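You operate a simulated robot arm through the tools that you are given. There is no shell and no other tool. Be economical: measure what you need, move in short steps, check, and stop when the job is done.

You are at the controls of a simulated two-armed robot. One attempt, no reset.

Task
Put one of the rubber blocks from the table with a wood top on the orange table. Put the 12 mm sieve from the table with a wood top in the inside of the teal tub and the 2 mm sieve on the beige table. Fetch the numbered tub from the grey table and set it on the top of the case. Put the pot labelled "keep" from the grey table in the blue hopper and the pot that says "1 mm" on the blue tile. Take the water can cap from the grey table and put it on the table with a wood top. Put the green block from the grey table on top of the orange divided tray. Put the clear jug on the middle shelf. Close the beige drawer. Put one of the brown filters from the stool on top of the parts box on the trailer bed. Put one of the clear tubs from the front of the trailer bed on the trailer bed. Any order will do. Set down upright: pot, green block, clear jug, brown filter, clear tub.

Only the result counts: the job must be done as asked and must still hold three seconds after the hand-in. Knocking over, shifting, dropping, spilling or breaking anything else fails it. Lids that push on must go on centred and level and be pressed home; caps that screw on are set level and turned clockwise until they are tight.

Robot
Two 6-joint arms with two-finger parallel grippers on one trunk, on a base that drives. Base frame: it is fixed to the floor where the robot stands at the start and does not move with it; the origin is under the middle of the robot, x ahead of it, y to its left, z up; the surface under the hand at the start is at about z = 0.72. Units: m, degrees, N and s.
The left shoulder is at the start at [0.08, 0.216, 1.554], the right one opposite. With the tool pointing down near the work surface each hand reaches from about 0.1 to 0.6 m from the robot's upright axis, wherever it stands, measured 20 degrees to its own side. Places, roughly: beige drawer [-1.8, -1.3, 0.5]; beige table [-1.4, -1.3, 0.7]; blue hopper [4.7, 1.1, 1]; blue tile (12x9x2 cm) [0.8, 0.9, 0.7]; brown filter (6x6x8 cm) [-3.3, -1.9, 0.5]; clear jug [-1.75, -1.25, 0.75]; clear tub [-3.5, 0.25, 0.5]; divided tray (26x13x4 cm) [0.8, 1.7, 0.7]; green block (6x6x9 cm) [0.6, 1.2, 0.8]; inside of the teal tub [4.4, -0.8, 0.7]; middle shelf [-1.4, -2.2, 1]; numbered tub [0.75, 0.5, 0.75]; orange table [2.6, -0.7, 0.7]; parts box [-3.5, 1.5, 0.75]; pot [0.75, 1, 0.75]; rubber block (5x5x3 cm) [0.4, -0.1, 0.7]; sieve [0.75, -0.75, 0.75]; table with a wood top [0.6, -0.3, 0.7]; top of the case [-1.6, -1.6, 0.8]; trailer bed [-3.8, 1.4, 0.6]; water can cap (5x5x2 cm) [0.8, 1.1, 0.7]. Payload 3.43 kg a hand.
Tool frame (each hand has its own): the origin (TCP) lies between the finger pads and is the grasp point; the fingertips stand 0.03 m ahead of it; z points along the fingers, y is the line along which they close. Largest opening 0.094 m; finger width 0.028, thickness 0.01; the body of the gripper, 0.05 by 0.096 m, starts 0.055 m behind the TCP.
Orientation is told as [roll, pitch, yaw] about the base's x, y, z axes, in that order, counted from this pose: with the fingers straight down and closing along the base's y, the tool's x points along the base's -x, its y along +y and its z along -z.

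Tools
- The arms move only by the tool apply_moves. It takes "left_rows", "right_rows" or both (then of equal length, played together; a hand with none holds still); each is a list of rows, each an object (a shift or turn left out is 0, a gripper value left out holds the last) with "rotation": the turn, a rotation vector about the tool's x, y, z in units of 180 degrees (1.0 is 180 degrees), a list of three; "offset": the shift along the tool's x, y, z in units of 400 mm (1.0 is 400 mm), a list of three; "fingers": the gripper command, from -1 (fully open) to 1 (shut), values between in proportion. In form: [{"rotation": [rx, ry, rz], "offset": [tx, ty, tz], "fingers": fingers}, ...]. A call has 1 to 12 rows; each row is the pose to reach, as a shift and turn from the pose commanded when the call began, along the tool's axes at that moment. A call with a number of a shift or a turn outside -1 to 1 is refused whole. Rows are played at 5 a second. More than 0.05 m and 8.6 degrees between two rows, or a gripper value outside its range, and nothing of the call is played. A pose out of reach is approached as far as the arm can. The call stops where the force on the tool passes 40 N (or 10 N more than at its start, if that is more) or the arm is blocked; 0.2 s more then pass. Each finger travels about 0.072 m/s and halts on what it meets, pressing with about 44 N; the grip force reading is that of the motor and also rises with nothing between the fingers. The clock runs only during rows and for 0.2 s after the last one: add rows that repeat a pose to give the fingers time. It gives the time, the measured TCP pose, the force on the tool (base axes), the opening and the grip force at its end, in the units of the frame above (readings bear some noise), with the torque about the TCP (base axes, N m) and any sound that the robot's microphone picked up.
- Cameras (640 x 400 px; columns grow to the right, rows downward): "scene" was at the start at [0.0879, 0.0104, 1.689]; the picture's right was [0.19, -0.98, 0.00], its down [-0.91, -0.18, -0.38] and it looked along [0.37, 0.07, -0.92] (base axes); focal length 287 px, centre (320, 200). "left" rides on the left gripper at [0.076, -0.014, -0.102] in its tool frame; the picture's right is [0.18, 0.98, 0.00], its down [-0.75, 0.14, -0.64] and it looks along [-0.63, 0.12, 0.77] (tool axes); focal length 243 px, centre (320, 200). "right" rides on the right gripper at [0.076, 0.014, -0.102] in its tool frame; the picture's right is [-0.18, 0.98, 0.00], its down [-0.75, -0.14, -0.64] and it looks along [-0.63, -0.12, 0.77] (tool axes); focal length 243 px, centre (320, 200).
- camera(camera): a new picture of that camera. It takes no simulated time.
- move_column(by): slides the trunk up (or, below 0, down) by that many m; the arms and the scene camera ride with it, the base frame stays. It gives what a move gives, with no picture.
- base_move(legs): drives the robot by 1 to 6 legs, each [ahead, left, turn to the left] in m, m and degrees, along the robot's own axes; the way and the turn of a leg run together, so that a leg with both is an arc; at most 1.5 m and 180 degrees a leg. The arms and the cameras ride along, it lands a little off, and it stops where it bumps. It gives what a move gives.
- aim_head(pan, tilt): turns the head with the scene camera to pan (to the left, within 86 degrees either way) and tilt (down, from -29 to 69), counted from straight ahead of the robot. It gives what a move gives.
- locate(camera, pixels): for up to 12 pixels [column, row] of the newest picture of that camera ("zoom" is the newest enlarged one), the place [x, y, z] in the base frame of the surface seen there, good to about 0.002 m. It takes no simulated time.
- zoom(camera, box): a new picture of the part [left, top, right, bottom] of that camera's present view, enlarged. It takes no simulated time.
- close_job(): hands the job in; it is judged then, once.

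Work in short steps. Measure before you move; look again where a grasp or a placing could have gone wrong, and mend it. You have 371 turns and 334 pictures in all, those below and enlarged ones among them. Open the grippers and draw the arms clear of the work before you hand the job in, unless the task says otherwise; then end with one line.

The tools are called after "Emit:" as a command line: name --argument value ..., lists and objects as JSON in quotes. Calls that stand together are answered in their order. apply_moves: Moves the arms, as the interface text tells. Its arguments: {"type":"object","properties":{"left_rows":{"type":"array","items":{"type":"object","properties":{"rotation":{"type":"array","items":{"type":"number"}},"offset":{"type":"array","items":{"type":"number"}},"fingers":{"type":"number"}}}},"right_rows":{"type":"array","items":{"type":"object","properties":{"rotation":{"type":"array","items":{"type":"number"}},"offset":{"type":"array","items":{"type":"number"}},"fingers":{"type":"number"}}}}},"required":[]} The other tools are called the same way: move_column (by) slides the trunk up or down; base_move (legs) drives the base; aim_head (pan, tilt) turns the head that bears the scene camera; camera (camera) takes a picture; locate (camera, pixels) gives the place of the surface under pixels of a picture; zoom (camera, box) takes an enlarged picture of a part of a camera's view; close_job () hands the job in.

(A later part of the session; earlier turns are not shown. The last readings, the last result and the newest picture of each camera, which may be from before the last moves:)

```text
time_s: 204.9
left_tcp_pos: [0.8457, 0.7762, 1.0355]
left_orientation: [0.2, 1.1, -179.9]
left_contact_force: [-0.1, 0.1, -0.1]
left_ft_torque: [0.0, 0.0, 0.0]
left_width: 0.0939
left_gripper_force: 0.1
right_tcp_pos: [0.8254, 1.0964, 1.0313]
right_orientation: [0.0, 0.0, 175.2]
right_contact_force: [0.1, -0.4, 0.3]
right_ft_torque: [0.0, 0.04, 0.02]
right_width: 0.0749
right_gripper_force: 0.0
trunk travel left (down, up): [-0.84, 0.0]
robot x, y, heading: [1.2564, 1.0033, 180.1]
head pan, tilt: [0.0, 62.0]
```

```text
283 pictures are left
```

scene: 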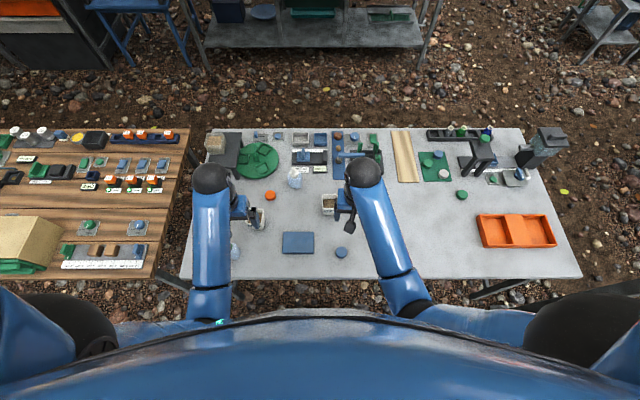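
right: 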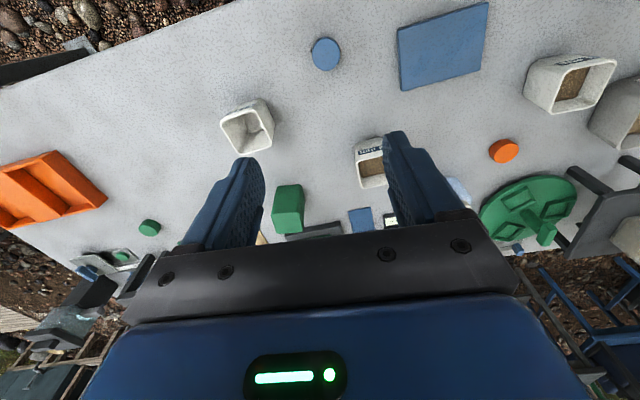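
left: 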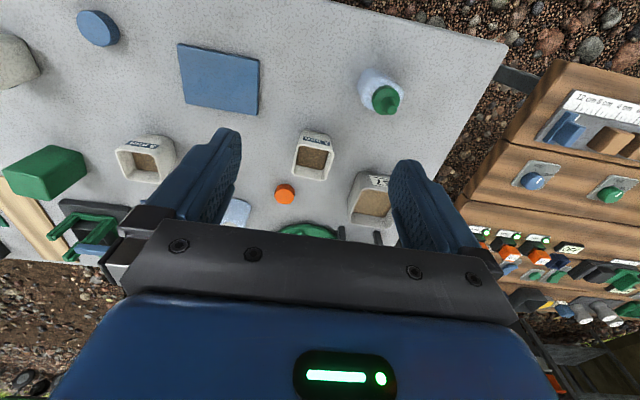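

The "1 mm" pot is at (313,155) in the left picture. I zoom and measure its rim.

Emit:
zoom --camera "left" --box '[270, 110, 360, 200]'

Emit:
locate --camera "zoom" --pixels '[[240, 150], [440, 170], [160, 290], [420, 310], [440, 370], [180, 420], [320, 320], [330, 175], [250, 120], [435, 145]]'

Emit:
locate --camera "left" --pixels '[[183, 102], [255, 113], [181, 45], [258, 60], [220, 80], [98, 28], [370, 80]]'

```text
4.44 times, centred on (315, 155) of left
```

zoom: 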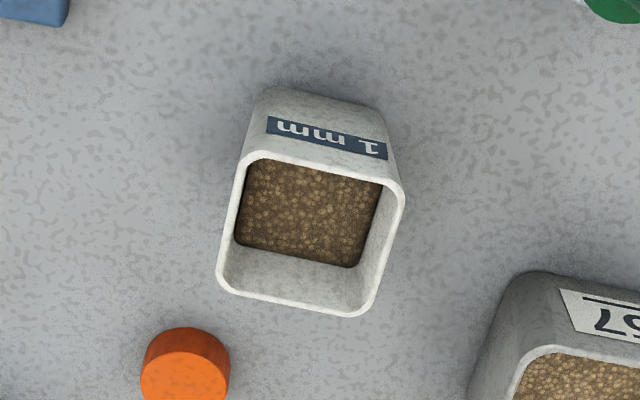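

```text
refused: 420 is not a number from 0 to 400
```

```text
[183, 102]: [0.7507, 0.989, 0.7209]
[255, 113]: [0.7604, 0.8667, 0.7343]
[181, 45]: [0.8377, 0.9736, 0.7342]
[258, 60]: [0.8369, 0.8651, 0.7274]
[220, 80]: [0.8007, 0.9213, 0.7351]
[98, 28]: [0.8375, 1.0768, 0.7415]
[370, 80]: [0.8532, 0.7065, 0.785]
```

Emit:
locate --camera "zoom" --pixels '[[248, 160], [396, 187], [222, 285], [362, 312], [300, 220], [310, 170], [235, 225], [385, 250], [290, 300], [260, 100], [385, 125]]'

```text
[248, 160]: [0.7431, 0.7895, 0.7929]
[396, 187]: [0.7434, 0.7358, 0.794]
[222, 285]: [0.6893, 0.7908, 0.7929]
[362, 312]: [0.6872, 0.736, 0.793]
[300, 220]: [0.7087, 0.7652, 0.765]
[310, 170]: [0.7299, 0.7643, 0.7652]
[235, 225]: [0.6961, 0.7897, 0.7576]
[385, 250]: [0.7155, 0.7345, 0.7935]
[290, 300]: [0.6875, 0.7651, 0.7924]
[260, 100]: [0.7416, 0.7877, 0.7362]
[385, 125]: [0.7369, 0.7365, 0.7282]
```

Pot "1 mm": 0.057 square, rim 0.793, centre [0.716,0.763]. I lower the trunk by 0.1, then bring the left hand above it.

Emit:
move_column --by -0.1

Emit:
apply_moves --left_rows '[{"offset": [-0.1, 0.01, 0], "rotation": [0, -0.006, 0], "fingers": -1}, {"offset": [-0.2, 0.02, 0], "rotation": [0, -0.006, 0]}, {"offset": [-0.3, 0.03, 0.05], "rotation": [0, -0.006, 0]}, {"offset": [-0.325, 0.033, 0.12], "rotation": [0, -0.006, 0]}, {"offset": [-0.325, 0.033, 0.2], "rotation": [0, -0.006, 0]}, {"offset": [-0.325, 0.033, 0.2], "rotation": [0, -0.006, 0]}]'

Emit:
camera --camera "left"

```text
time_s: 206.2
left_tcp_pos: [0.845, 0.7764, 0.9366]
left_orientation: [0.2, 1.1, -179.8]
left_contact_force: [-0.8, 0.5, -0.6]
left_ft_torque: [-0.02, 0.0, 0.03]
left_width: 0.0938
left_gripper_force: 0.1
right_tcp_pos: [0.8236, 1.0951, 0.9318]
right_orientation: [0.1, 0.0, 175.1]
right_contact_force: [0.0, 0.2, 0.9]
right_ft_torque: [0.04, 0.03, -0.01]
right_width: 0.0751
right_gripper_force: 0.0
trunk travel left (down, up): [-0.74, 0.1]
robot x, y, heading: [1.2573, 1.0003, 180.0]
head pan, tilt: [0.0, 62.0]
```

```text
time_s: 207.6
left_tcp_pos: [0.7148, 0.7642, 0.8518]
left_orientation: [0.1, 0.0, -179.8]
left_contact_force: [-0.3, 0.5, -0.2]
left_ft_torque: [0.01, -0.02, 0.0]
left_width: 0.0939
left_gripper_force: 0.1
right_tcp_pos: [0.8244, 1.0951, 0.932]
right_orientation: [0.1, 0.0, 175.1]
right_contact_force: [0.4, -0.9, 0.0]
right_ft_torque: [0.0, 0.01, 0.01]
right_width: 0.0748
right_gripper_force: 0.0
trunk travel left (down, up): [-0.74, 0.1]
robot x, y, heading: [1.2558, 1.0016, 179.8]
head pan, tilt: [0.0, 62.0]
```

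```text
281 pictures are left
```

left: 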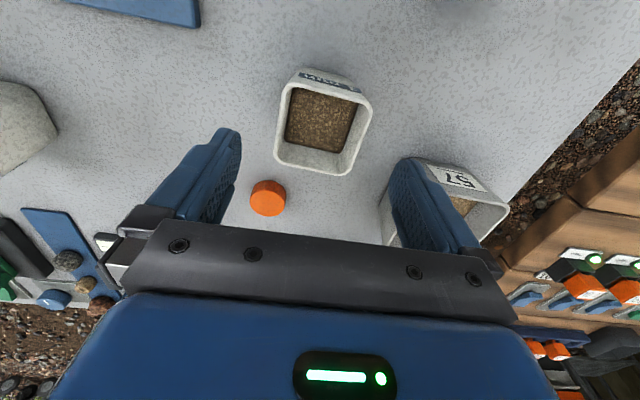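

The pot is centred. I descend, grip, and lift.

Emit:
apply_moves --left_rows '[{"offset": [0, 0, 0.1]}, {"offset": [0, 0, 0.2]}, {"offset": [0, 0, 0.222]}, {"offset": [0, 0, 0.222], "fingers": 1}, {"offset": [0, 0, 0.222], "fingers": 1}, {"offset": [0, 0, 0.222], "fingers": 1}, {"offset": [0, 0, 0.222], "fingers": 1}, {"offset": [0, 0, 0.18]}, {"offset": [0, 0, 0.1]}, {"offset": [0, 0, 0.02]}]'

Emit:
camera --camera "left"

```text
time_s: 209.8
left_tcp_pos: [0.7148, 0.763, 0.8454]
left_orientation: [0.3, 0.0, -179.7]
left_contact_force: [-0.5, -0.3, -2.6]
left_ft_torque: [-0.02, 0.0, -0.05]
left_width: 0.0662
left_gripper_force: 43.4
right_tcp_pos: [0.8256, 1.0956, 0.9321]
right_orientation: [0.1, 0.1, 175.2]
right_contact_force: [0.1, 0.1, -0.3]
right_ft_torque: [-0.03, 0.0, 0.0]
right_width: 0.0751
right_gripper_force: 0.0
trunk travel left (down, up): [-0.74, 0.1]
robot x, y, heading: [1.2572, 1.0039, 179.8]
head pan, tilt: [0.0, 62.0]
```

```text
280 pictures are left
```

left: 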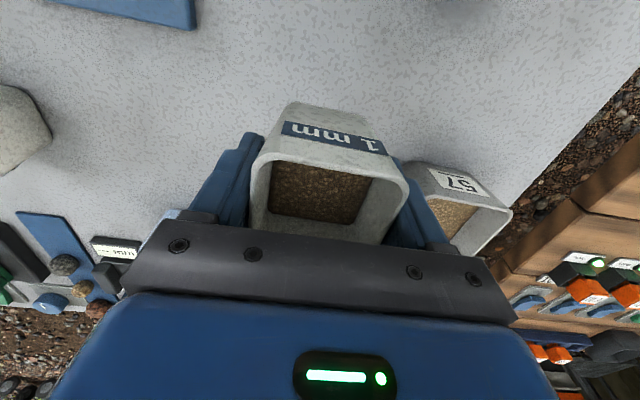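

The pot is held (width 0.066). I carry it over the tile centre [0.796,0.920].

Emit:
apply_moves --left_rows '[{"offset": [0.03, -0.06, 0]}, {"offset": [0.07, -0.15, 0]}, {"offset": [0.12, -0.24, 0]}, {"offset": [0.17, -0.33, 0]}, {"offset": [0.2, -0.39, 0]}, {"offset": [0.2, -0.39, 0]}]'

Emit:
camera --camera "left"

```text
time_s: 211.2
left_tcp_pos: [0.7941, 0.9179, 0.8444]
left_orientation: [0.2, 0.0, -179.8]
left_contact_force: [0.6, 0.3, -1.7]
left_ft_torque: [0.02, 0.02, 0.0]
left_width: 0.0666
left_gripper_force: 44.1
right_tcp_pos: [0.8251, 1.0946, 0.9317]
right_orientation: [0.1, 0.0, 175.2]
right_contact_force: [0.1, -0.5, -0.1]
right_ft_torque: [-0.02, -0.01, -0.03]
right_width: 0.0752
right_gripper_force: 0.0
trunk travel left (down, up): [-0.74, 0.1]
robot x, y, heading: [1.2561, 1.0031, 179.6]
head pan, tilt: [0.0, 62.0]
```

```text
279 pictures are left
```

left: 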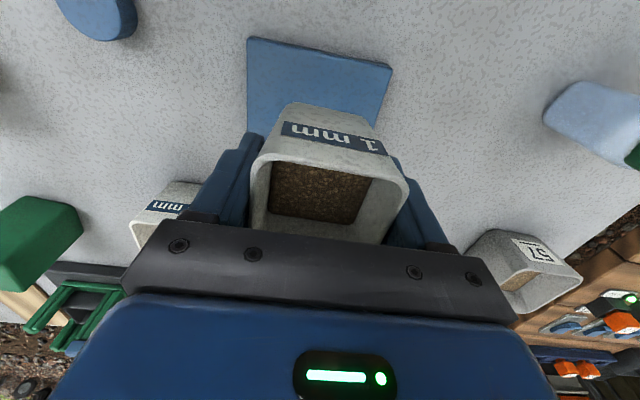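

Over the tile. I lower until contact (expected TCP 0.777).

Emit:
apply_moves --left_rows '[{"offset": [0, 0, 0.08]}, {"offset": [0, 0, 0.14]}, {"offset": [0, 0, 0.158]}, {"offset": [0, 0, 0.168]}, {"offset": [0, 0, 0.168]}]'

```text
time_s: 212.4
left_tcp_pos: [0.7964, 0.9185, 0.7786]
left_orientation: [0.1, 0.0, -179.8]
left_contact_force: [-0.1, -0.3, -1.8]
left_ft_torque: [-0.01, 0.0, -0.03]
left_width: 0.0663
left_gripper_force: 44.0
right_tcp_pos: [0.8251, 1.0954, 0.9326]
right_orientation: [0.1, 0.0, 175.1]
right_contact_force: [-0.7, 0.0, 0.0]
right_ft_torque: [-0.01, -0.01, -0.02]
right_width: 0.0751
right_gripper_force: 0.0
trunk travel left (down, up): [-0.74, 0.1]
robot x, y, heading: [1.2559, 1.003, 179.9]
head pan, tilt: [0.0, 62.0]
```

No contact yet; I go 2–4 mm lower.

Emit:
apply_moves --left_rows '[{"offset": [0, 0, 0.005]}, {"offset": [0, 0, 0.008]}, {"offset": [0, 0, 0.008]}]'

```text
time_s: 213.2
left_tcp_pos: [0.7959, 0.9191, 0.7776]
left_orientation: [0.2, -0.2, -179.8]
left_contact_force: [0.6, -1.1, 21.7]
left_ft_torque: [0.01, -0.35, -0.19]
left_width: 0.066
left_gripper_force: 44.4
right_tcp_pos: [0.8265, 1.0963, 0.9327]
right_orientation: [0.1, -0.1, 175.2]
right_contact_force: [-0.4, 0.5, -0.5]
right_ft_torque: [0.01, -0.02, -0.01]
right_width: 0.0755
right_gripper_force: 0.0
trunk travel left (down, up): [-0.74, 0.1]
robot x, y, heading: [1.2564, 1.003, 179.8]
head pan, tilt: [0.0, 62.0]
```

Contact. I release by opening and rise straight up, then check.

Emit:
apply_moves --left_rows '[{"offset": [0, 0, -0.005], "fingers": -0.7}, {"offset": [0, 0, -0.005], "fingers": -0.7}, {"offset": [0, 0, -0.05], "fingers": -0.7}, {"offset": [0, 0, -0.15]}, {"offset": [0, 0, -0.25]}, {"offset": [0, 0, -0.35]}, {"offset": [0.0, 0.1, -0.38]}, {"offset": [0.0, 0.2, -0.38]}]'

Emit:
camera --camera "left"

```text
time_s: 215.0
left_tcp_pos: [0.7975, 0.8372, 0.9269]
left_orientation: [0.3, -0.1, -179.8]
left_contact_force: [0.4, 1.2, 0.6]
left_ft_torque: [0.02, -0.03, -0.02]
left_width: 0.08
left_gripper_force: 0.1
right_tcp_pos: [0.8256, 1.0951, 0.9331]
right_orientation: [0.0, -0.1, 175.2]
right_contact_force: [0.2, 0.0, 0.8]
right_ft_torque: [0.0, 0.02, 0.01]
right_width: 0.0755
right_gripper_force: 0.1
trunk travel left (down, up): [-0.74, 0.1]
robot x, y, heading: [1.2546, 1.0023, 180.0]
head pan, tilt: [0.0, 62.0]
```

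```text
278 pictures are left
```

left: 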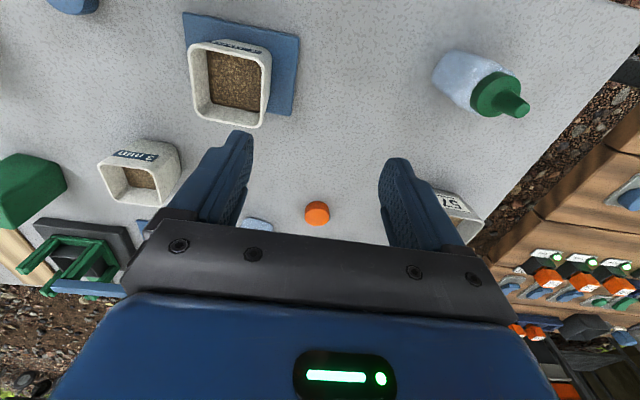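

The pot stands on the tile. Next is the green block with the right hand; I move it above [0.64,1.24] and look.

Emit:
apply_moves --right_rows '[{"offset": [-0.05, -0.09, 0], "rotation": [0, 0, -0.027], "fingers": -1}, {"offset": [-0.1, -0.18, 0], "rotation": [0, 0, -0.027]}, {"offset": [-0.18, -0.27, 0], "rotation": [0, 0, -0.027]}, {"offset": [-0.27, -0.33, 0], "rotation": [0, 0, -0.027]}, {"offset": [-0.35, -0.36, 0], "rotation": [0, 0, -0.027]}, {"offset": [-0.35, -0.36, 0], "rotation": [0, 0, -0.027]}]'

Emit:
camera --camera "right"

```text
time_s: 216.4
left_tcp_pos: [0.7987, 0.839, 0.9271]
left_orientation: [0.2, 0.0, -179.9]
left_contact_force: [-0.2, -0.1, -0.4]
left_ft_torque: [-0.01, -0.02, 0.01]
left_width: 0.08
left_gripper_force: 0.1
right_tcp_pos: [0.6974, 1.25, 0.9297]
right_orientation: [0.1, -0.1, -179.9]
right_contact_force: [0.3, -0.5, 0.6]
right_ft_torque: [-0.03, 0.0, -0.01]
right_width: 0.0943
right_gripper_force: 0.0
trunk travel left (down, up): [-0.74, 0.1]
robot x, y, heading: [1.2563, 0.9972, 179.9]
head pan, tilt: [0.0, 62.0]
```

```text
277 pictures are left
```

right: 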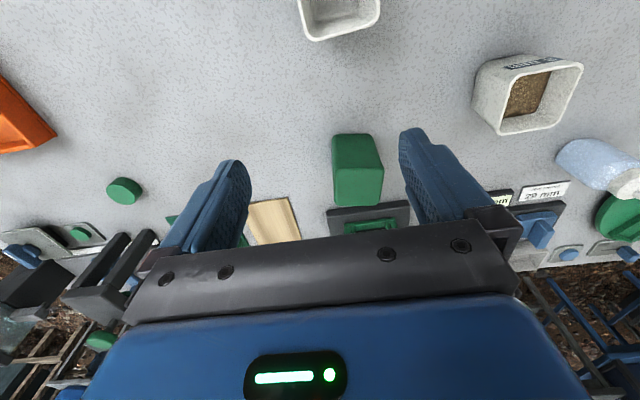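

Emit:
zoom --camera "right" --box '[300, 115, 420, 225]'

Emit:
locate --camera "right" --pixels '[[335, 140], [372, 137], [338, 170], [382, 167], [337, 200], [380, 200], [358, 185], [370, 225], [350, 215], [335, 228], [358, 150]]'

```text
3.64 times, centred on (360, 170) of right
```

zoom: 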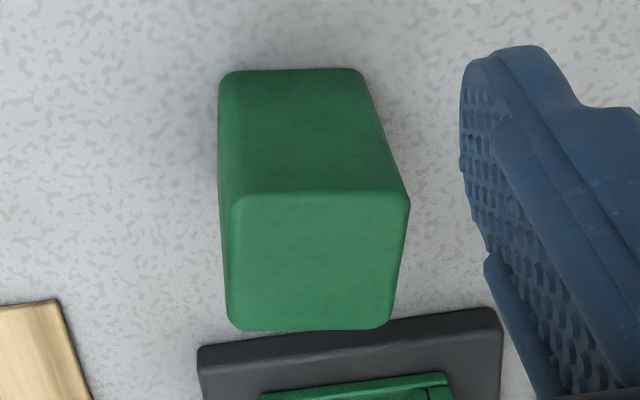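

```text
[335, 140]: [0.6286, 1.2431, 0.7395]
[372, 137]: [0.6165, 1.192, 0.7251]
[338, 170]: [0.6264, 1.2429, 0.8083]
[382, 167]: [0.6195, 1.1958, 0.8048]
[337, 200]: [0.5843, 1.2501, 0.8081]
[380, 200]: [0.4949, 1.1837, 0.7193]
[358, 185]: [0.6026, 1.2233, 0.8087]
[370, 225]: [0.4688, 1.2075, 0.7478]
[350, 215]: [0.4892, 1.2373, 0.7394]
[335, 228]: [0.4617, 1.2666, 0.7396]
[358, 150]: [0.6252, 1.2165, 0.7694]
```

Emit:
locate --camera "zoom" --pixels '[[243, 205], [398, 207], [380, 318], [236, 316], [315, 260], [320, 345], [450, 330]]'

```text
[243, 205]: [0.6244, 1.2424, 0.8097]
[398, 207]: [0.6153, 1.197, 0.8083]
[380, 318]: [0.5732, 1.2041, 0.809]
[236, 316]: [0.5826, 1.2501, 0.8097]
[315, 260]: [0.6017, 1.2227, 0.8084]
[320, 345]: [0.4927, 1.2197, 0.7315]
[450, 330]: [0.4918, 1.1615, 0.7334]
```

Block top centre [0.599,1.223], z 0.809, yaw ≈ -11°. I go 6 cm ahead for reach, then place the right hand above the block turned by 11°.

Emit:
base_move --legs '[[0.06, 0, 0]]'

```text
time_s: 217.4
left_tcp_pos: [0.7464, 0.8392, 0.931]
left_orientation: [0.1, -0.4, -179.8]
left_contact_force: [0.3, -0.2, 1.0]
left_ft_torque: [0.0, 0.05, -0.05]
left_width: 0.0797
left_gripper_force: 0.1
right_tcp_pos: [0.6448, 1.2502, 0.9348]
right_orientation: [0.1, -0.5, -180.1]
right_contact_force: [1.1, -0.3, 1.0]
right_ft_torque: [-0.02, 0.05, -0.03]
right_width: 0.0939
right_gripper_force: 0.2
trunk travel left (down, up): [-0.74, 0.1]
robot x, y, heading: [1.1976, 1.0012, 179.6]
head pan, tilt: [0.0, 62.0]
```

Emit:
apply_moves --right_rows '[{"offset": [-0.05, 0.03, 0.03], "rotation": [0, 0, 0.03]}, {"offset": [-0.1, 0.06, 0.08], "rotation": [0, 0, 0.062]}, {"offset": [-0.113, 0.067, 0.15], "rotation": [0, 0, 0.062]}, {"offset": [-0.113, 0.067, 0.15], "rotation": [0, 0, 0.062]}]'

Emit:
camera --camera "right"

```text
time_s: 218.4
left_tcp_pos: [0.7376, 0.8388, 0.9263]
left_orientation: [0.2, 0.1, -179.8]
left_contact_force: [-0.1, 0.7, -0.2]
left_ft_torque: [0.02, 0.01, -0.01]
left_width: 0.0798
left_gripper_force: 0.1
right_tcp_pos: [0.5904, 1.2243, 0.8689]
right_orientation: [0.1, 0.2, 168.9]
right_contact_force: [0.1, 0.3, 0.0]
right_ft_torque: [-0.01, 0.02, 0.0]
right_width: 0.0941
right_gripper_force: 0.0
trunk travel left (down, up): [-0.74, 0.1]
robot x, y, heading: [1.1994, 0.9992, 179.8]
head pan, tilt: [0.0, 62.0]
```

```text
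275 pictures are left
```

right: 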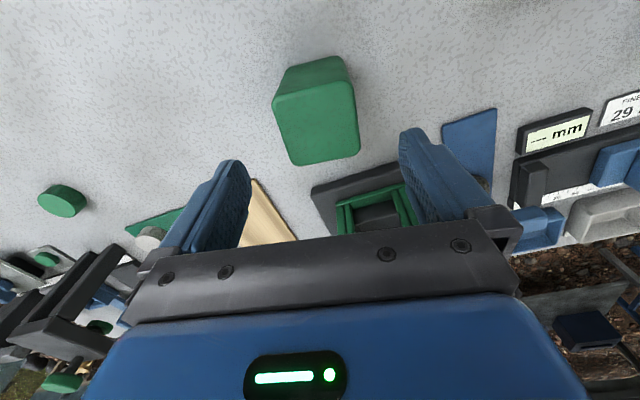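

Alignment is good; I need 8 mm back in x. I descend to z≈0.766, grip, and lift.

Emit:
apply_moves --right_rows '[{"offset": [0.02, 0.004, 0.08]}, {"offset": [0.02, 0.004, 0.18]}, {"offset": [0.02, 0.004, 0.257]}, {"offset": [0.02, 0.004, 0.257], "fingers": 1}, {"offset": [0.02, 0.004, 0.257], "fingers": 1}, {"offset": [0.02, 0.004, 0.257], "fingers": 1}, {"offset": [0.02, 0.004, 0.257], "fingers": 1}, {"offset": [0.02, 0, 0.2]}, {"offset": [0.02, 0, 0.1]}, {"offset": [0.04, 0, 0.0]}, {"offset": [0.06, 0, -0.1]}, {"offset": [0.08, 0, -0.14]}]'

Emit:
camera --camera "right"

```text
time_s: 221.0
left_tcp_pos: [0.7373, 0.8398, 0.9266]
left_orientation: [0.2, 0.0, -179.7]
left_contact_force: [0.4, 0.1, 0.4]
left_ft_torque: [0.03, -0.01, 0.02]
left_width: 0.0797
left_gripper_force: 0.0
right_tcp_pos: [0.6246, 1.2178, 0.9263]
right_orientation: [0.2, 0.0, 168.9]
right_contact_force: [0.4, -0.6, -1.8]
right_ft_torque: [-0.01, -0.02, -0.01]
right_width: 0.06
right_gripper_force: 44.0
trunk travel left (down, up): [-0.74, 0.1]
robot x, y, heading: [1.1947, 1.0035, 179.9]
head pan, tilt: [0.0, 62.0]
```

```text
274 pictures are left
```

right: 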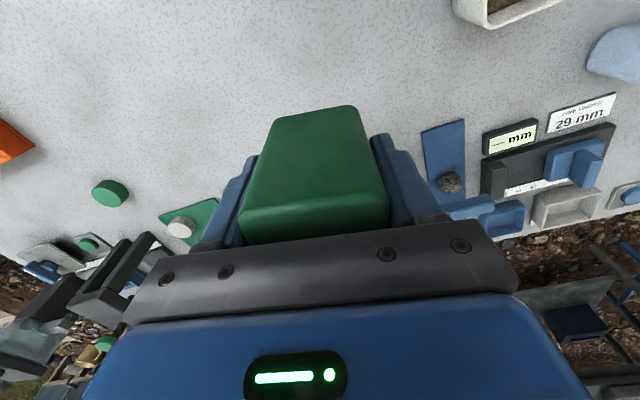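

The block is held. I pull the hand back and drive the base 0.40 to the right (toward the tray).

Emit:
apply_moves --right_rows '[{"offset": [0.1, 0, 0]}, {"offset": [0.2, 0, 0]}, {"offset": [0.3, 0, 0]}, {"offset": [0.4, 0, 0]}, {"offset": [0.48, 0, 0], "rotation": [0, 0, -0.03]}, {"offset": [0.5, 0, 0], "rotation": [0, 0, -0.061]}]'

Emit:
base_move --legs '[[0, -0.4, 0]]'

Emit:
camera --camera "scene"

Emit:
camera --camera "right"

Emit:
camera --camera "left"

```text
time_s: 222.4
left_tcp_pos: [0.7393, 0.8385, 0.9263]
left_orientation: [0.1, 0.0, -179.8]
left_contact_force: [-0.9, 0.3, 0.5]
left_ft_torque: [-0.04, 0.0, 0.03]
left_width: 0.0799
left_gripper_force: 0.1
right_tcp_pos: [0.8202, 1.18, 0.9264]
right_orientation: [0.1, 0.0, 179.9]
right_contact_force: [0.3, -0.2, -2.3]
right_ft_torque: [-0.01, -0.02, -0.06]
right_width: 0.0597
right_gripper_force: 44.4
trunk travel left (down, up): [-0.74, 0.1]
robot x, y, heading: [1.1979, 1.0048, 179.8]
head pan, tilt: [0.0, 62.0]
```

```text
time_s: 224.9
left_tcp_pos: [0.74, 1.2325, 0.9267]
left_orientation: [0.0, 0.2, -179.5]
left_contact_force: [-0.3, -0.7, -0.3]
left_ft_torque: [0.02, 0.03, -0.04]
left_width: 0.0799
left_gripper_force: 0.0
right_tcp_pos: [0.8209, 1.5725, 0.9257]
right_orientation: [0.0, -0.1, -179.9]
right_contact_force: [0.4, -0.2, -1.3]
right_ft_torque: [0.01, 0.01, -0.02]
right_width: 0.0599
right_gripper_force: 44.3
trunk travel left (down, up): [-0.74, 0.1]
robot x, y, heading: [1.1988, 1.4038, -179.9]
head pan, tilt: [0.0, 62.0]
```

```text
273 pictures are left
```

scene: 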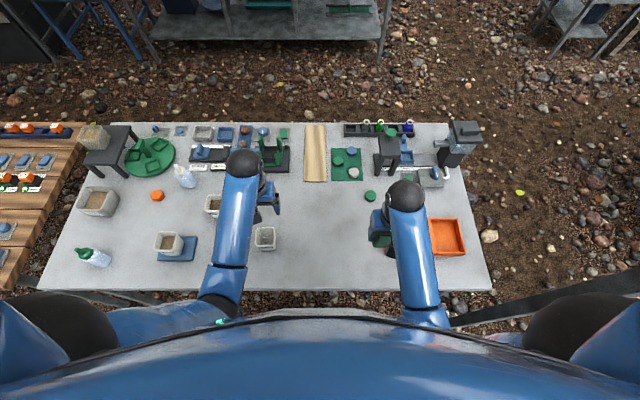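

```text
272 pictures are left
```

right: 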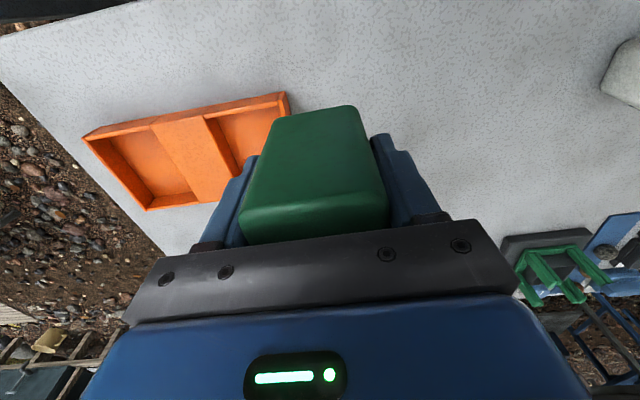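

```text
271 pictures are left
```

left: 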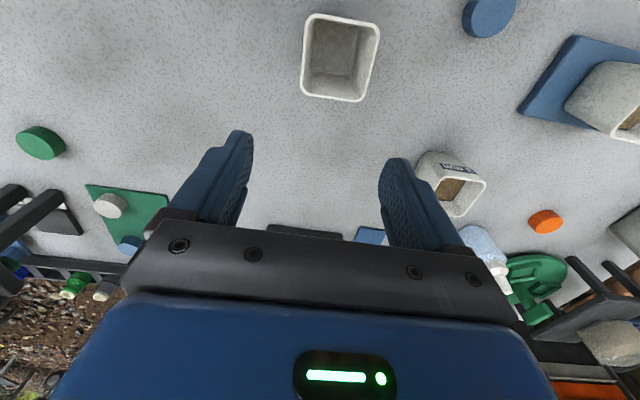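

The tray's middle strip is at (195,160) in the right view. I measure it, plus the cap (490,15) in the left view and the keep pot.

Emit:
zoom --camera "right" --box '[70, 80, 300, 220]'

Emit:
locate --camera "right" --pixels '[[158, 128], [200, 117], [200, 195], [232, 180], [190, 155], [180, 135], [210, 165], [130, 160], [240, 125], [92, 135], [285, 98]]'

Emit:
locate --camera "left" --pixels '[[488, 14], [305, 15], [378, 25], [303, 92], [360, 100], [340, 55]]'

```text
2.78 times, centred on (185, 150) of right
```

zoom: 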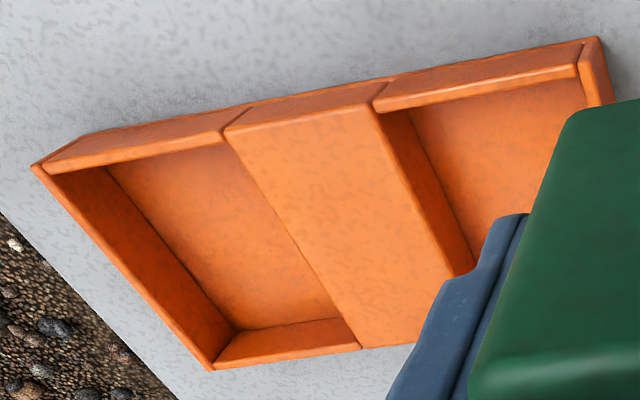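

```text
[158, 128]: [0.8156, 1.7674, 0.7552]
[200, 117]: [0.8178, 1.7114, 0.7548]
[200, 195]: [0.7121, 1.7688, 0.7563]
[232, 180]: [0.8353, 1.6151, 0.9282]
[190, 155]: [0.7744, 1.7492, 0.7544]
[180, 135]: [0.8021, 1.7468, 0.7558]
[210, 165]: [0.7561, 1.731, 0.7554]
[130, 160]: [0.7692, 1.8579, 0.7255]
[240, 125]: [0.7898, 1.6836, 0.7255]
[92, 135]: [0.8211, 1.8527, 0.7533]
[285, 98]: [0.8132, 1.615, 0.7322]
```

```text
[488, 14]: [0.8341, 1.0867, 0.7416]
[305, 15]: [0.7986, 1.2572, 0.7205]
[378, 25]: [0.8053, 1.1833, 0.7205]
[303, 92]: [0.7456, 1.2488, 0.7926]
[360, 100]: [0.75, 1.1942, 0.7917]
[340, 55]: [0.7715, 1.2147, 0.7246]
```

Strip: y 1.705–1.775, x 0.705–0.83, top z 0.755. I carry the block over its centre [0.766,1.740].

Emit:
apply_moves --right_rows '[{"offset": [-0.03, -0.1, 0]}, {"offset": [-0.06, -0.2, 0]}, {"offset": [-0.1, -0.3, 0]}, {"offset": [-0.137, -0.4, 0]}, {"offset": [-0.137, -0.419, 0.05]}, {"offset": [-0.137, -0.419, 0.14]}, {"offset": [-0.137, -0.419, 0.2]}, {"offset": [-0.137, -0.419, 0.2]}]'

Emit:
camera --camera "right"

```text
time_s: 226.7
left_tcp_pos: [0.7391, 1.2336, 0.9267]
left_orientation: [0.2, -0.1, -179.6]
left_contact_force: [-1.5, -0.4, 0.2]
left_ft_torque: [-0.01, -0.01, 0.01]
left_width: 0.0798
left_gripper_force: 0.0
right_tcp_pos: [0.7666, 1.7424, 0.8429]
right_orientation: [0.1, 0.0, -180.0]
right_contact_force: [0.1, -0.2, -0.7]
right_ft_torque: [0.02, 0.0, 0.01]
right_width: 0.0597
right_gripper_force: 43.6
trunk travel left (down, up): [-0.74, 0.1]
robot x, y, heading: [1.1976, 1.3999, -180.0]
head pan, tilt: [0.0, 62.0]
```

```text
269 pictures are left
```

right: 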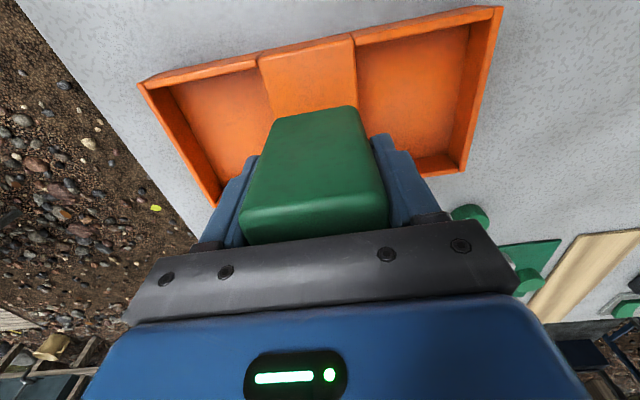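

Aligned over the strip. I lower to contact.

Emit:
apply_moves --right_rows '[{"offset": [0, 0, 0.06]}, {"offset": [0, 0, 0.09]}, {"offset": [0, 0, 0.102]}, {"offset": [0, 0, 0.11]}, {"offset": [0, 0, 0.11]}]'

```text
time_s: 227.9
left_tcp_pos: [0.7422, 1.2326, 0.928]
left_orientation: [0.2, -0.1, -179.6]
left_contact_force: [-0.1, -0.8, 0.9]
left_ft_torque: [0.02, 0.03, 0.01]
left_width: 0.0799
left_gripper_force: 0.0
right_tcp_pos: [0.7656, 1.7423, 0.805]
right_orientation: [0.0, -0.3, -179.9]
right_contact_force: [0.7, 3.4, 25.3]
right_ft_torque: [-0.38, -0.57, 0.07]
right_width: 0.0599
right_gripper_force: 43.8
trunk travel left (down, up): [-0.74, 0.1]
robot x, y, heading: [1.1951, 1.4019, -180.4]
head pan, tilt: [0.0, 62.0]
```

Emit:
apply_moves --right_rows '[{"offset": [0, 0, -0.008], "fingers": -0.7}, {"offset": [0, 0, -0.008], "fingers": -0.7}, {"offset": [0, 0, -0.06], "fingers": -0.7}, {"offset": [0, 0, -0.16]}, {"offset": [0, 0, -0.26]}, {"offset": [0, 0.1, -0.3]}, {"offset": [0, 0.2, -0.3]}, {"offset": [0, 0.3, -0.3]}]'

Emit:
camera --camera "right"

```text
time_s: 229.7
left_tcp_pos: [0.7402, 1.233, 0.9259]
left_orientation: [0.2, 0.0, -179.4]
left_contact_force: [-0.4, 0.5, 0.4]
left_ft_torque: [0.01, -0.01, 0.01]
left_width: 0.08
left_gripper_force: 0.0
right_tcp_pos: [0.7648, 1.6208, 0.9237]
right_orientation: [0.1, -0.1, -179.9]
right_contact_force: [0.4, 0.1, -0.5]
right_ft_torque: [0.02, 0.0, -0.01]
right_width: 0.0799
right_gripper_force: 0.1
trunk travel left (down, up): [-0.74, 0.1]
robot x, y, heading: [1.1958, 1.3999, -180.0]
head pan, tilt: [0.0, 62.0]
```

```text
268 pictures are left
```

right: 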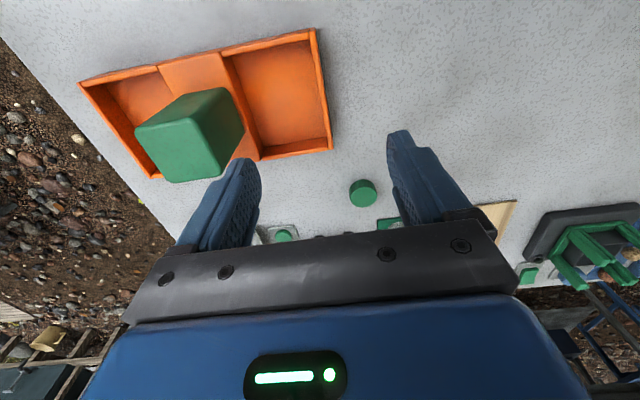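

The block stands on the tray. Now the left hand goes over the blue cap at [0.834,1.087].

Emit:
apply_moves --left_rows '[{"offset": [0.05, 0.09, 0]}, {"offset": [0.1, 0.18, 0]}, {"offset": [0.17, 0.27, 0]}, {"offset": [0.235, 0.36, 0]}, {"offset": [0.235, 0.365, 0.1]}, {"offset": [0.235, 0.365, 0.2]}, {"offset": [0.235, 0.365, 0.3]}, {"offset": [0.235, 0.365, 0.3]}]'

Emit:
camera --camera "left"

```text
time_s: 231.5
left_tcp_pos: [0.8361, 1.0874, 0.806]
left_orientation: [0.2, 0.0, -179.6]
left_contact_force: [0.9, 0.0, 0.1]
left_ft_torque: [0.01, 0.0, 0.01]
left_width: 0.0801
left_gripper_force: 0.0
right_tcp_pos: [0.7652, 1.6219, 0.9236]
right_orientation: [0.1, -0.1, -179.9]
right_contact_force: [-0.3, 0.3, 1.0]
right_ft_torque: [0.03, 0.04, 0.0]
right_width: 0.08
right_gripper_force: 0.0
trunk travel left (down, up): [-0.74, 0.1]
robot x, y, heading: [1.1935, 1.4009, -180.0]
head pan, tilt: [0.0, 62.0]
```

```text
267 pictures are left
```

left: 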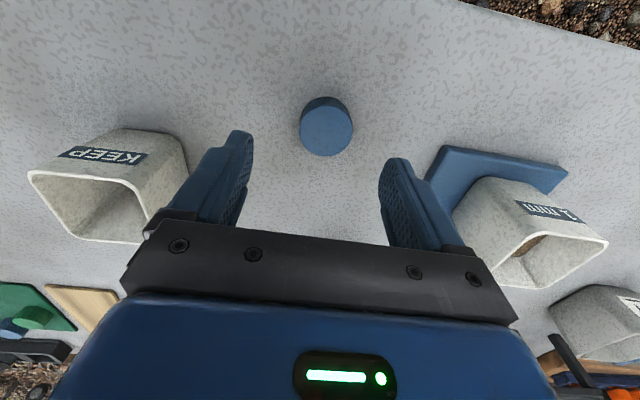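

The cap is nearly centred. Descend, grip, lift.

Emit:
apply_moves --left_rows '[{"offset": [0.012, 0.008, 0.07]}, {"offset": [0.012, 0.008, 0.13]}, {"offset": [0.012, 0.008, 0.13], "fingers": 1}, {"offset": [0.012, 0.008, 0.13], "fingers": 1}, {"offset": [0.012, 0.008, 0.13], "fingers": 1}, {"offset": [0.012, 0.008, 0.13], "fingers": 1}, {"offset": [0.012, 0.008, 0.03]}, {"offset": [0.012, 0.008, -0.07]}, {"offset": [0.012, 0.008, -0.17]}, {"offset": [0.012, 0.008, -0.27]}]'

Emit:
camera --camera "left"

```text
time_s: 233.7
left_tcp_pos: [0.8411, 1.0887, 0.9179]
left_orientation: [0.2, 0.1, -179.6]
left_contact_force: [0.4, -0.3, -0.4]
left_ft_torque: [-0.01, -0.02, 0.01]
left_width: 0.0375
left_gripper_force: 43.7
right_tcp_pos: [0.7649, 1.6217, 0.9232]
right_orientation: [0.1, 0.0, -179.9]
right_contact_force: [0.9, 0.4, 0.2]
right_ft_torque: [-0.01, -0.01, -0.03]
right_width: 0.0799
right_gripper_force: 0.0
trunk travel left (down, up): [-0.74, 0.1]
robot x, y, heading: [1.1998, 1.4006, -179.9]
head pan, tilt: [0.0, 62.0]
```

```text
266 pictures are left
```

left: 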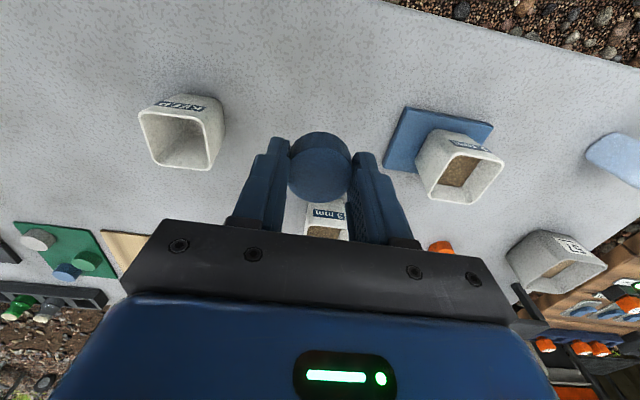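

The cap is held (≈3.8 cm). I drive left along the tables to bring the left hand over the wood table.

Emit:
base_move --legs '[[-0.05, 0.85, 0]]'

Emit:
camera --camera "scene"

Emit:
camera --camera "left"

```text
time_s: 238.1
left_tcp_pos: [0.8964, 0.2505, 0.9178]
left_orientation: [0.4, 0.0, -179.3]
left_contact_force: [0.1, 0.5, 0.4]
left_ft_torque: [0.0, 0.04, 0.0]
left_width: 0.0374
left_gripper_force: 43.7
right_tcp_pos: [0.8173, 0.7842, 0.9234]
right_orientation: [0.2, 0.0, -179.5]
right_contact_force: [0.4, 0.6, -0.4]
right_ft_torque: [0.01, 0.01, 0.03]
right_width: 0.0799
right_gripper_force: 0.0
trunk travel left (down, up): [-0.74, 0.1]
robot x, y, heading: [1.2516, 0.5679, -179.4]
head pan, tilt: [0.0, 62.0]
```

```text
265 pictures are left
```

scene: 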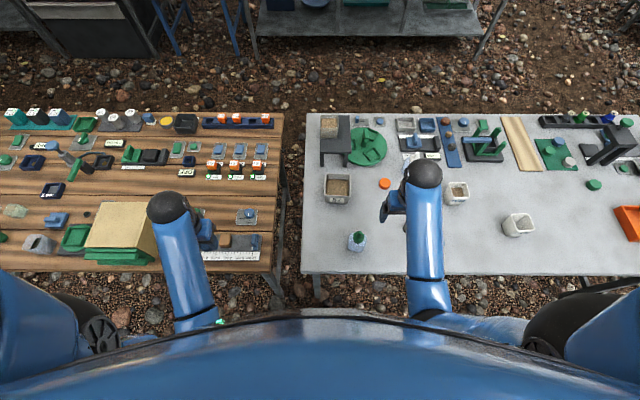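

```text
264 pictures are left
```

left: 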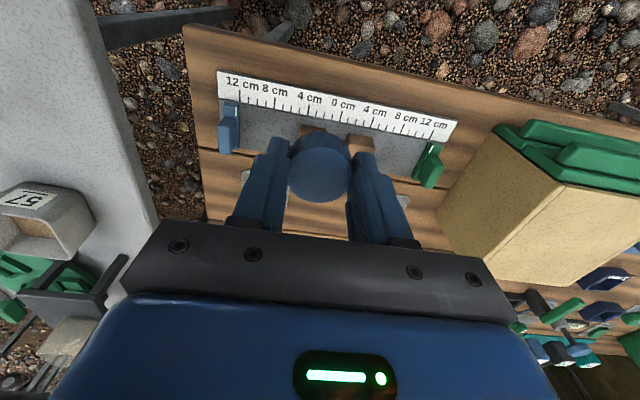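

I look for a free wood area around scene (255,193) and (190,195).

Emit:
zoom --camera "scene" --box '[130, 130, 300, 270]'

Emit:
locate --camera "scene" --pixels '[[260, 193], [240, 193], [265, 182], [262, 200], [240, 235], [100, 188], [120, 188], [130, 185]]'

```text
2.86 times, centred on (215, 200) of scene
```

zoom: 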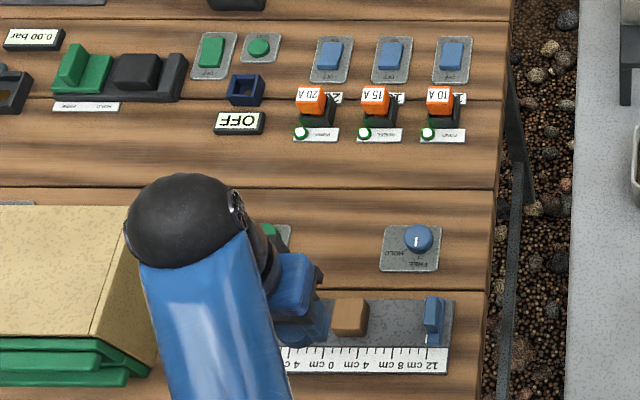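

```text
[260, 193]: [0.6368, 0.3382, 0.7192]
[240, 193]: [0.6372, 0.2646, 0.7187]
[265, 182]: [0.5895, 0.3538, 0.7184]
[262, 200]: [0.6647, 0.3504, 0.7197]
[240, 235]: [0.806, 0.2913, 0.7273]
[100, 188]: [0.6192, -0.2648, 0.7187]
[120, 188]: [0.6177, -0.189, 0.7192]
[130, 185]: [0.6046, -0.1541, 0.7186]
```

A free spot is at about [0.645,0.215]. I go 6 cm ahead and bring the left hand above it.

Emit:
base_move --legs '[[0.06, 0, -0.6]]'

Emit:
apply_moves --left_rows '[{"offset": [-0.1, 0.01, 0]}, {"offset": [-0.2, 0.03, 0]}, {"offset": [-0.3, 0.05, 0]}, {"offset": [-0.4, 0.07, 0]}, {"offset": [-0.46, 0.08, 0.06]}, {"offset": [-0.46, 0.08, 0.16]}, {"offset": [-0.46, 0.08, 0.26]}, {"offset": [-0.46, 0.08, 0.26]}]'

Emit:
camera --camera "left"

```text
time_s: 239.2
left_tcp_pos: [0.8358, 0.2525, 0.916]
left_orientation: [0.2, 0.3, -179.9]
left_contact_force: [-0.5, -0.4, 0.1]
left_ft_torque: [0.01, -0.07, 0.03]
left_width: 0.0375
left_gripper_force: 43.7
right_tcp_pos: [0.761, 0.7868, 0.922]
right_orientation: [0.0, 0.2, 179.8]
right_contact_force: [-0.1, 0.4, 0.2]
right_ft_torque: [0.01, -0.01, 0.05]
right_width: 0.0799
right_gripper_force: 0.2
trunk travel left (down, up): [-0.74, 0.1]
robot x, y, heading: [1.1988, 0.5639, 179.8]
head pan, tilt: [0.0, 62.0]
stopped in leg 1: the robot was blocked; the commanded pose is now the measured one
```

```text
time_s: 241.1
left_tcp_pos: [0.6543, 0.2188, 0.814]
left_orientation: [0.3, 0.0, -179.8]
left_contact_force: [-0.1, -0.6, -0.9]
left_ft_torque: [-0.03, 0.01, -0.03]
left_width: 0.0375
left_gripper_force: 44.3
right_tcp_pos: [0.7649, 0.7877, 0.9239]
right_orientation: [0.1, 0.1, 179.9]
right_contact_force: [0.5, -0.3, -0.3]
right_ft_torque: [0.05, -0.02, -0.01]
right_width: 0.08
right_gripper_force: 0.0
trunk travel left (down, up): [-0.74, 0.1]
robot x, y, heading: [1.1957, 0.563, 179.8]
head pan, tilt: [0.0, 62.0]
```

```text
262 pictures are left
```

left: 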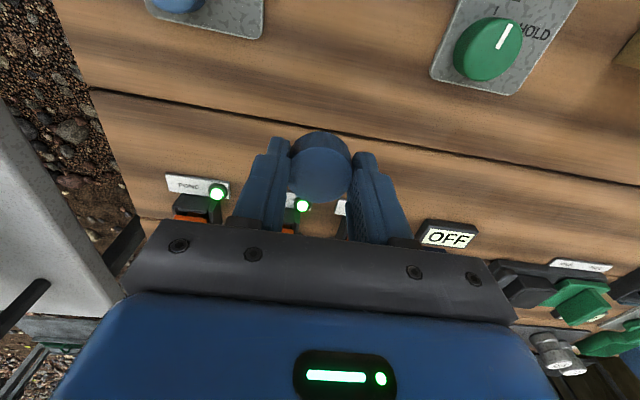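

The base touched something at x≈1.20 (noted as limit). The spot below is free wood; I lower the cap to contact.

Emit:
apply_moves --left_rows '[{"offset": [0.02, 0, 0.07]}, {"offset": [0.02, 0, 0.12]}, {"offset": [0.02, 0, 0.142]}, {"offset": [0.02, 0, 0.15]}, {"offset": [0.02, 0, 0.15]}]'

```text
time_s: 242.2
left_tcp_pos: [0.6639, 0.2176, 0.7544]
left_orientation: [0.2, 0.0, -179.7]
left_contact_force: [2.3, -1.9, 7.9]
left_ft_torque: [0.09, -0.03, 0.0]
left_width: 0.0375
left_gripper_force: 44.2
right_tcp_pos: [0.7652, 0.7883, 0.9251]
right_orientation: [0.0, -0.1, 179.9]
right_contact_force: [0.2, -0.2, 1.2]
right_ft_torque: [-0.01, -0.02, 0.0]
right_width: 0.0802
right_gripper_force: 0.0
trunk travel left (down, up): [-0.74, 0.1]
robot x, y, heading: [1.2002, 0.5641, 180.0]
head pan, tilt: [0.0, 62.0]
```

Emit:
apply_moves --left_rows '[{"offset": [0, 0, -0.004], "fingers": -0.3}, {"offset": [0, 0, -0.004], "fingers": -0.3}, {"offset": [0, 0, -0.05]}, {"offset": [0, 0, -0.15]}, {"offset": [0, 0, -0.25]}, {"offset": [0, 0, -0.35]}, {"offset": [0.1, 0, -0.4]}, {"offset": [0.2, -0.02, -0.4]}, {"offset": [0.3, -0.05, -0.4]}]'

Emit:
camera --camera "left"

```text
time_s: 244.2
left_tcp_pos: [0.7854, 0.2418, 0.9169]
left_orientation: [0.2, -0.1, -179.8]
left_contact_force: [0.1, 0.2, -1.0]
left_ft_torque: [-0.03, -0.01, 0.01]
left_width: 0.0611
left_gripper_force: 0.0
right_tcp_pos: [0.767, 0.7881, 0.9245]
right_orientation: [0.1, -0.1, 179.8]
right_contact_force: [-0.1, 0.1, 0.5]
right_ft_torque: [-0.03, 0.03, 0.04]
right_width: 0.0801
right_gripper_force: 0.1
trunk travel left (down, up): [-0.74, 0.1]
robot x, y, heading: [1.2016, 0.5643, 180.0]
head pan, tilt: [0.0, 62.0]
```

```text
261 pictures are left
```

left: 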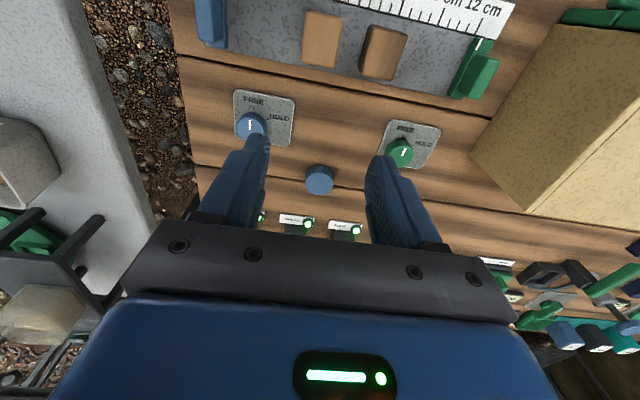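

The cap sits on the wood. Next the KEEP pot: I back off a little and drive right to y≈1.0.

Emit:
base_move --legs '[[-0.04, 0, 0], [0, -0.43, 0]]'

Emit:
apply_moves --right_rows '[{"offset": [-0.01, -0.01, 0], "fingers": -1}, {"offset": [-0.02, -0.01, 0]}, {"offset": [-0.02, -0.01, 0]}]'

Emit:
camera --camera "right"

```text
time_s: 247.3
left_tcp_pos: [0.8243, 0.6669, 0.9144]
left_orientation: [0.2, 0.0, -179.5]
left_contact_force: [0.1, 0.1, -0.3]
left_ft_torque: [0.0, 0.0, 0.04]
left_width: 0.0612
left_gripper_force: 0.2
right_tcp_pos: [0.8055, 1.2129, 0.9246]
right_orientation: [-0.1, 0.0, -179.8]
right_contact_force: [-0.5, -0.4, 1.6]
right_ft_torque: [0.0, -0.01, -0.04]
right_width: 0.0799
right_gripper_force: 0.0
trunk travel left (down, up): [-0.74, 0.1]
robot x, y, heading: [1.2393, 0.9923, 179.9]
head pan, tilt: [0.0, 62.0]
```

```text
time_s: 248.2
left_tcp_pos: [0.8241, 0.6689, 0.9141]
left_orientation: [0.3, 0.0, -179.6]
left_contact_force: [0.6, -0.4, 0.9]
left_ft_torque: [-0.03, -0.01, 0.0]
left_width: 0.0611
left_gripper_force: 0.1
right_tcp_pos: [0.797, 1.219, 0.9238]
right_orientation: [0.0, 0.1, -180.0]
right_contact_force: [-0.2, 0.0, -0.1]
right_ft_torque: [0.02, 0.02, -0.01]
right_width: 0.0943
right_gripper_force: 0.0
trunk travel left (down, up): [-0.74, 0.1]
robot x, y, heading: [1.2341, 0.9945, 180.0]
head pan, tilt: [0.0, 62.0]
```

```text
260 pictures are left
```

right: 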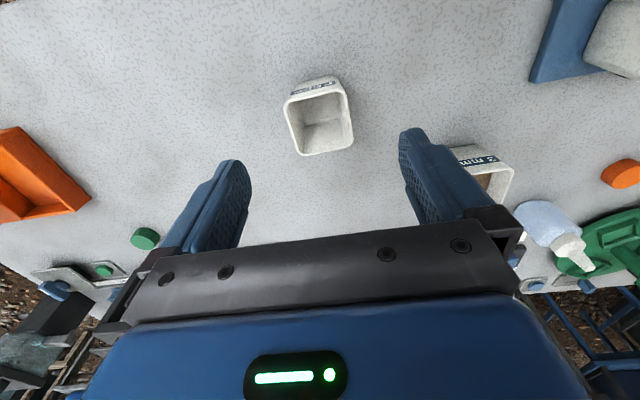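

Emit:
zoom --camera "right" --box '[270, 65, 370, 165]'

Emit:
locate --camera "right" --pixels '[[287, 104], [346, 93], [300, 152], [351, 143], [322, 125], [296, 90], [338, 82]]'

```text
4.00 times, centred on (320, 115) of right
```

zoom: 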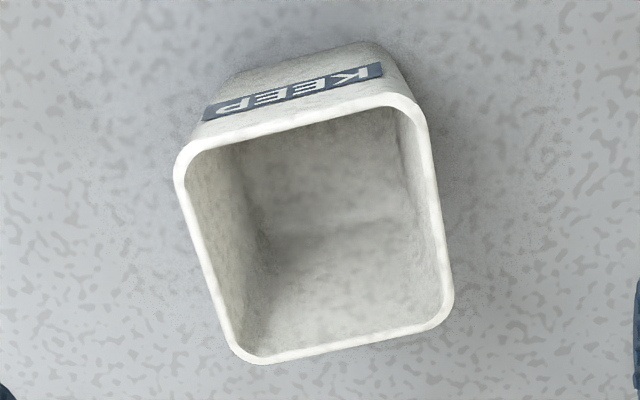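

```text
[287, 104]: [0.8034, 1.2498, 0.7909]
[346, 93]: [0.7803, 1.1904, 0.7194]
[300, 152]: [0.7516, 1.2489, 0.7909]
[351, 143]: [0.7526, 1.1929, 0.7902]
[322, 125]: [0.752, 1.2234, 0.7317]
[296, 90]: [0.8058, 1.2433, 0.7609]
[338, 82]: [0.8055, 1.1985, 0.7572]
```

The KEEP pot is centred at [0.778,1.221]. I grip it low (TCP 0.754).

Emit:
apply_moves --right_rows '[{"offset": [-0.03, -0.003, 0.08]}, {"offset": [-0.047, -0.005, 0.18]}, {"offset": [-0.047, -0.005, 0.28]}, {"offset": [-0.047, -0.005, 0.38]}, {"offset": [-0.047, -0.005, 0.423]}, {"offset": [-0.047, -0.005, 0.423], "fingers": 1}, {"offset": [-0.047, -0.005, 0.423], "fingers": 1}, {"offset": [-0.047, -0.005, 0.423], "fingers": 1}, {"offset": [-0.047, -0.005, 0.423], "fingers": 1}, {"offset": [-0.047, -0.005, 0.35]}, {"offset": [-0.04, -0.005, 0.25]}, {"offset": [-0.03, -0.005, 0.15]}]'

Emit:
camera --camera "right"

```text
time_s: 250.8
left_tcp_pos: [0.8257, 0.6674, 0.914]
left_orientation: [0.3, 0.0, -179.6]
left_contact_force: [1.1, -1.0, 0.6]
left_ft_torque: [-0.02, 0.01, -0.02]
left_width: 0.0611
left_gripper_force: 0.1
right_tcp_pos: [0.784, 1.2221, 0.8625]
right_orientation: [0.0, 0.0, -179.9]
right_contact_force: [-0.1, -0.4, -0.4]
right_ft_torque: [-0.01, 0.01, 0.0]
right_width: 0.0656
right_gripper_force: 43.7
trunk travel left (down, up): [-0.74, 0.1]
robot x, y, heading: [1.2364, 0.9926, 179.9]
head pan, tilt: [0.0, 62.0]
```

```text
258 pictures are left
```

right: 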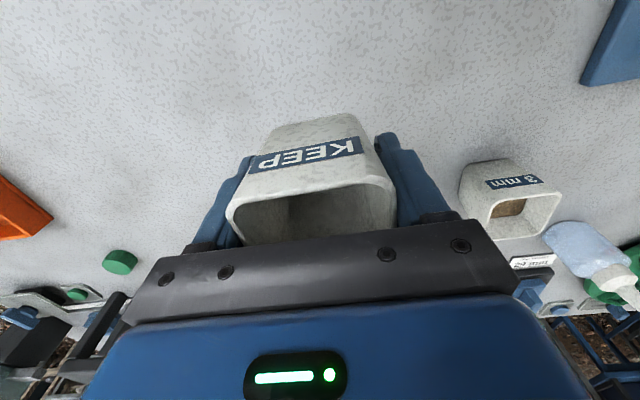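

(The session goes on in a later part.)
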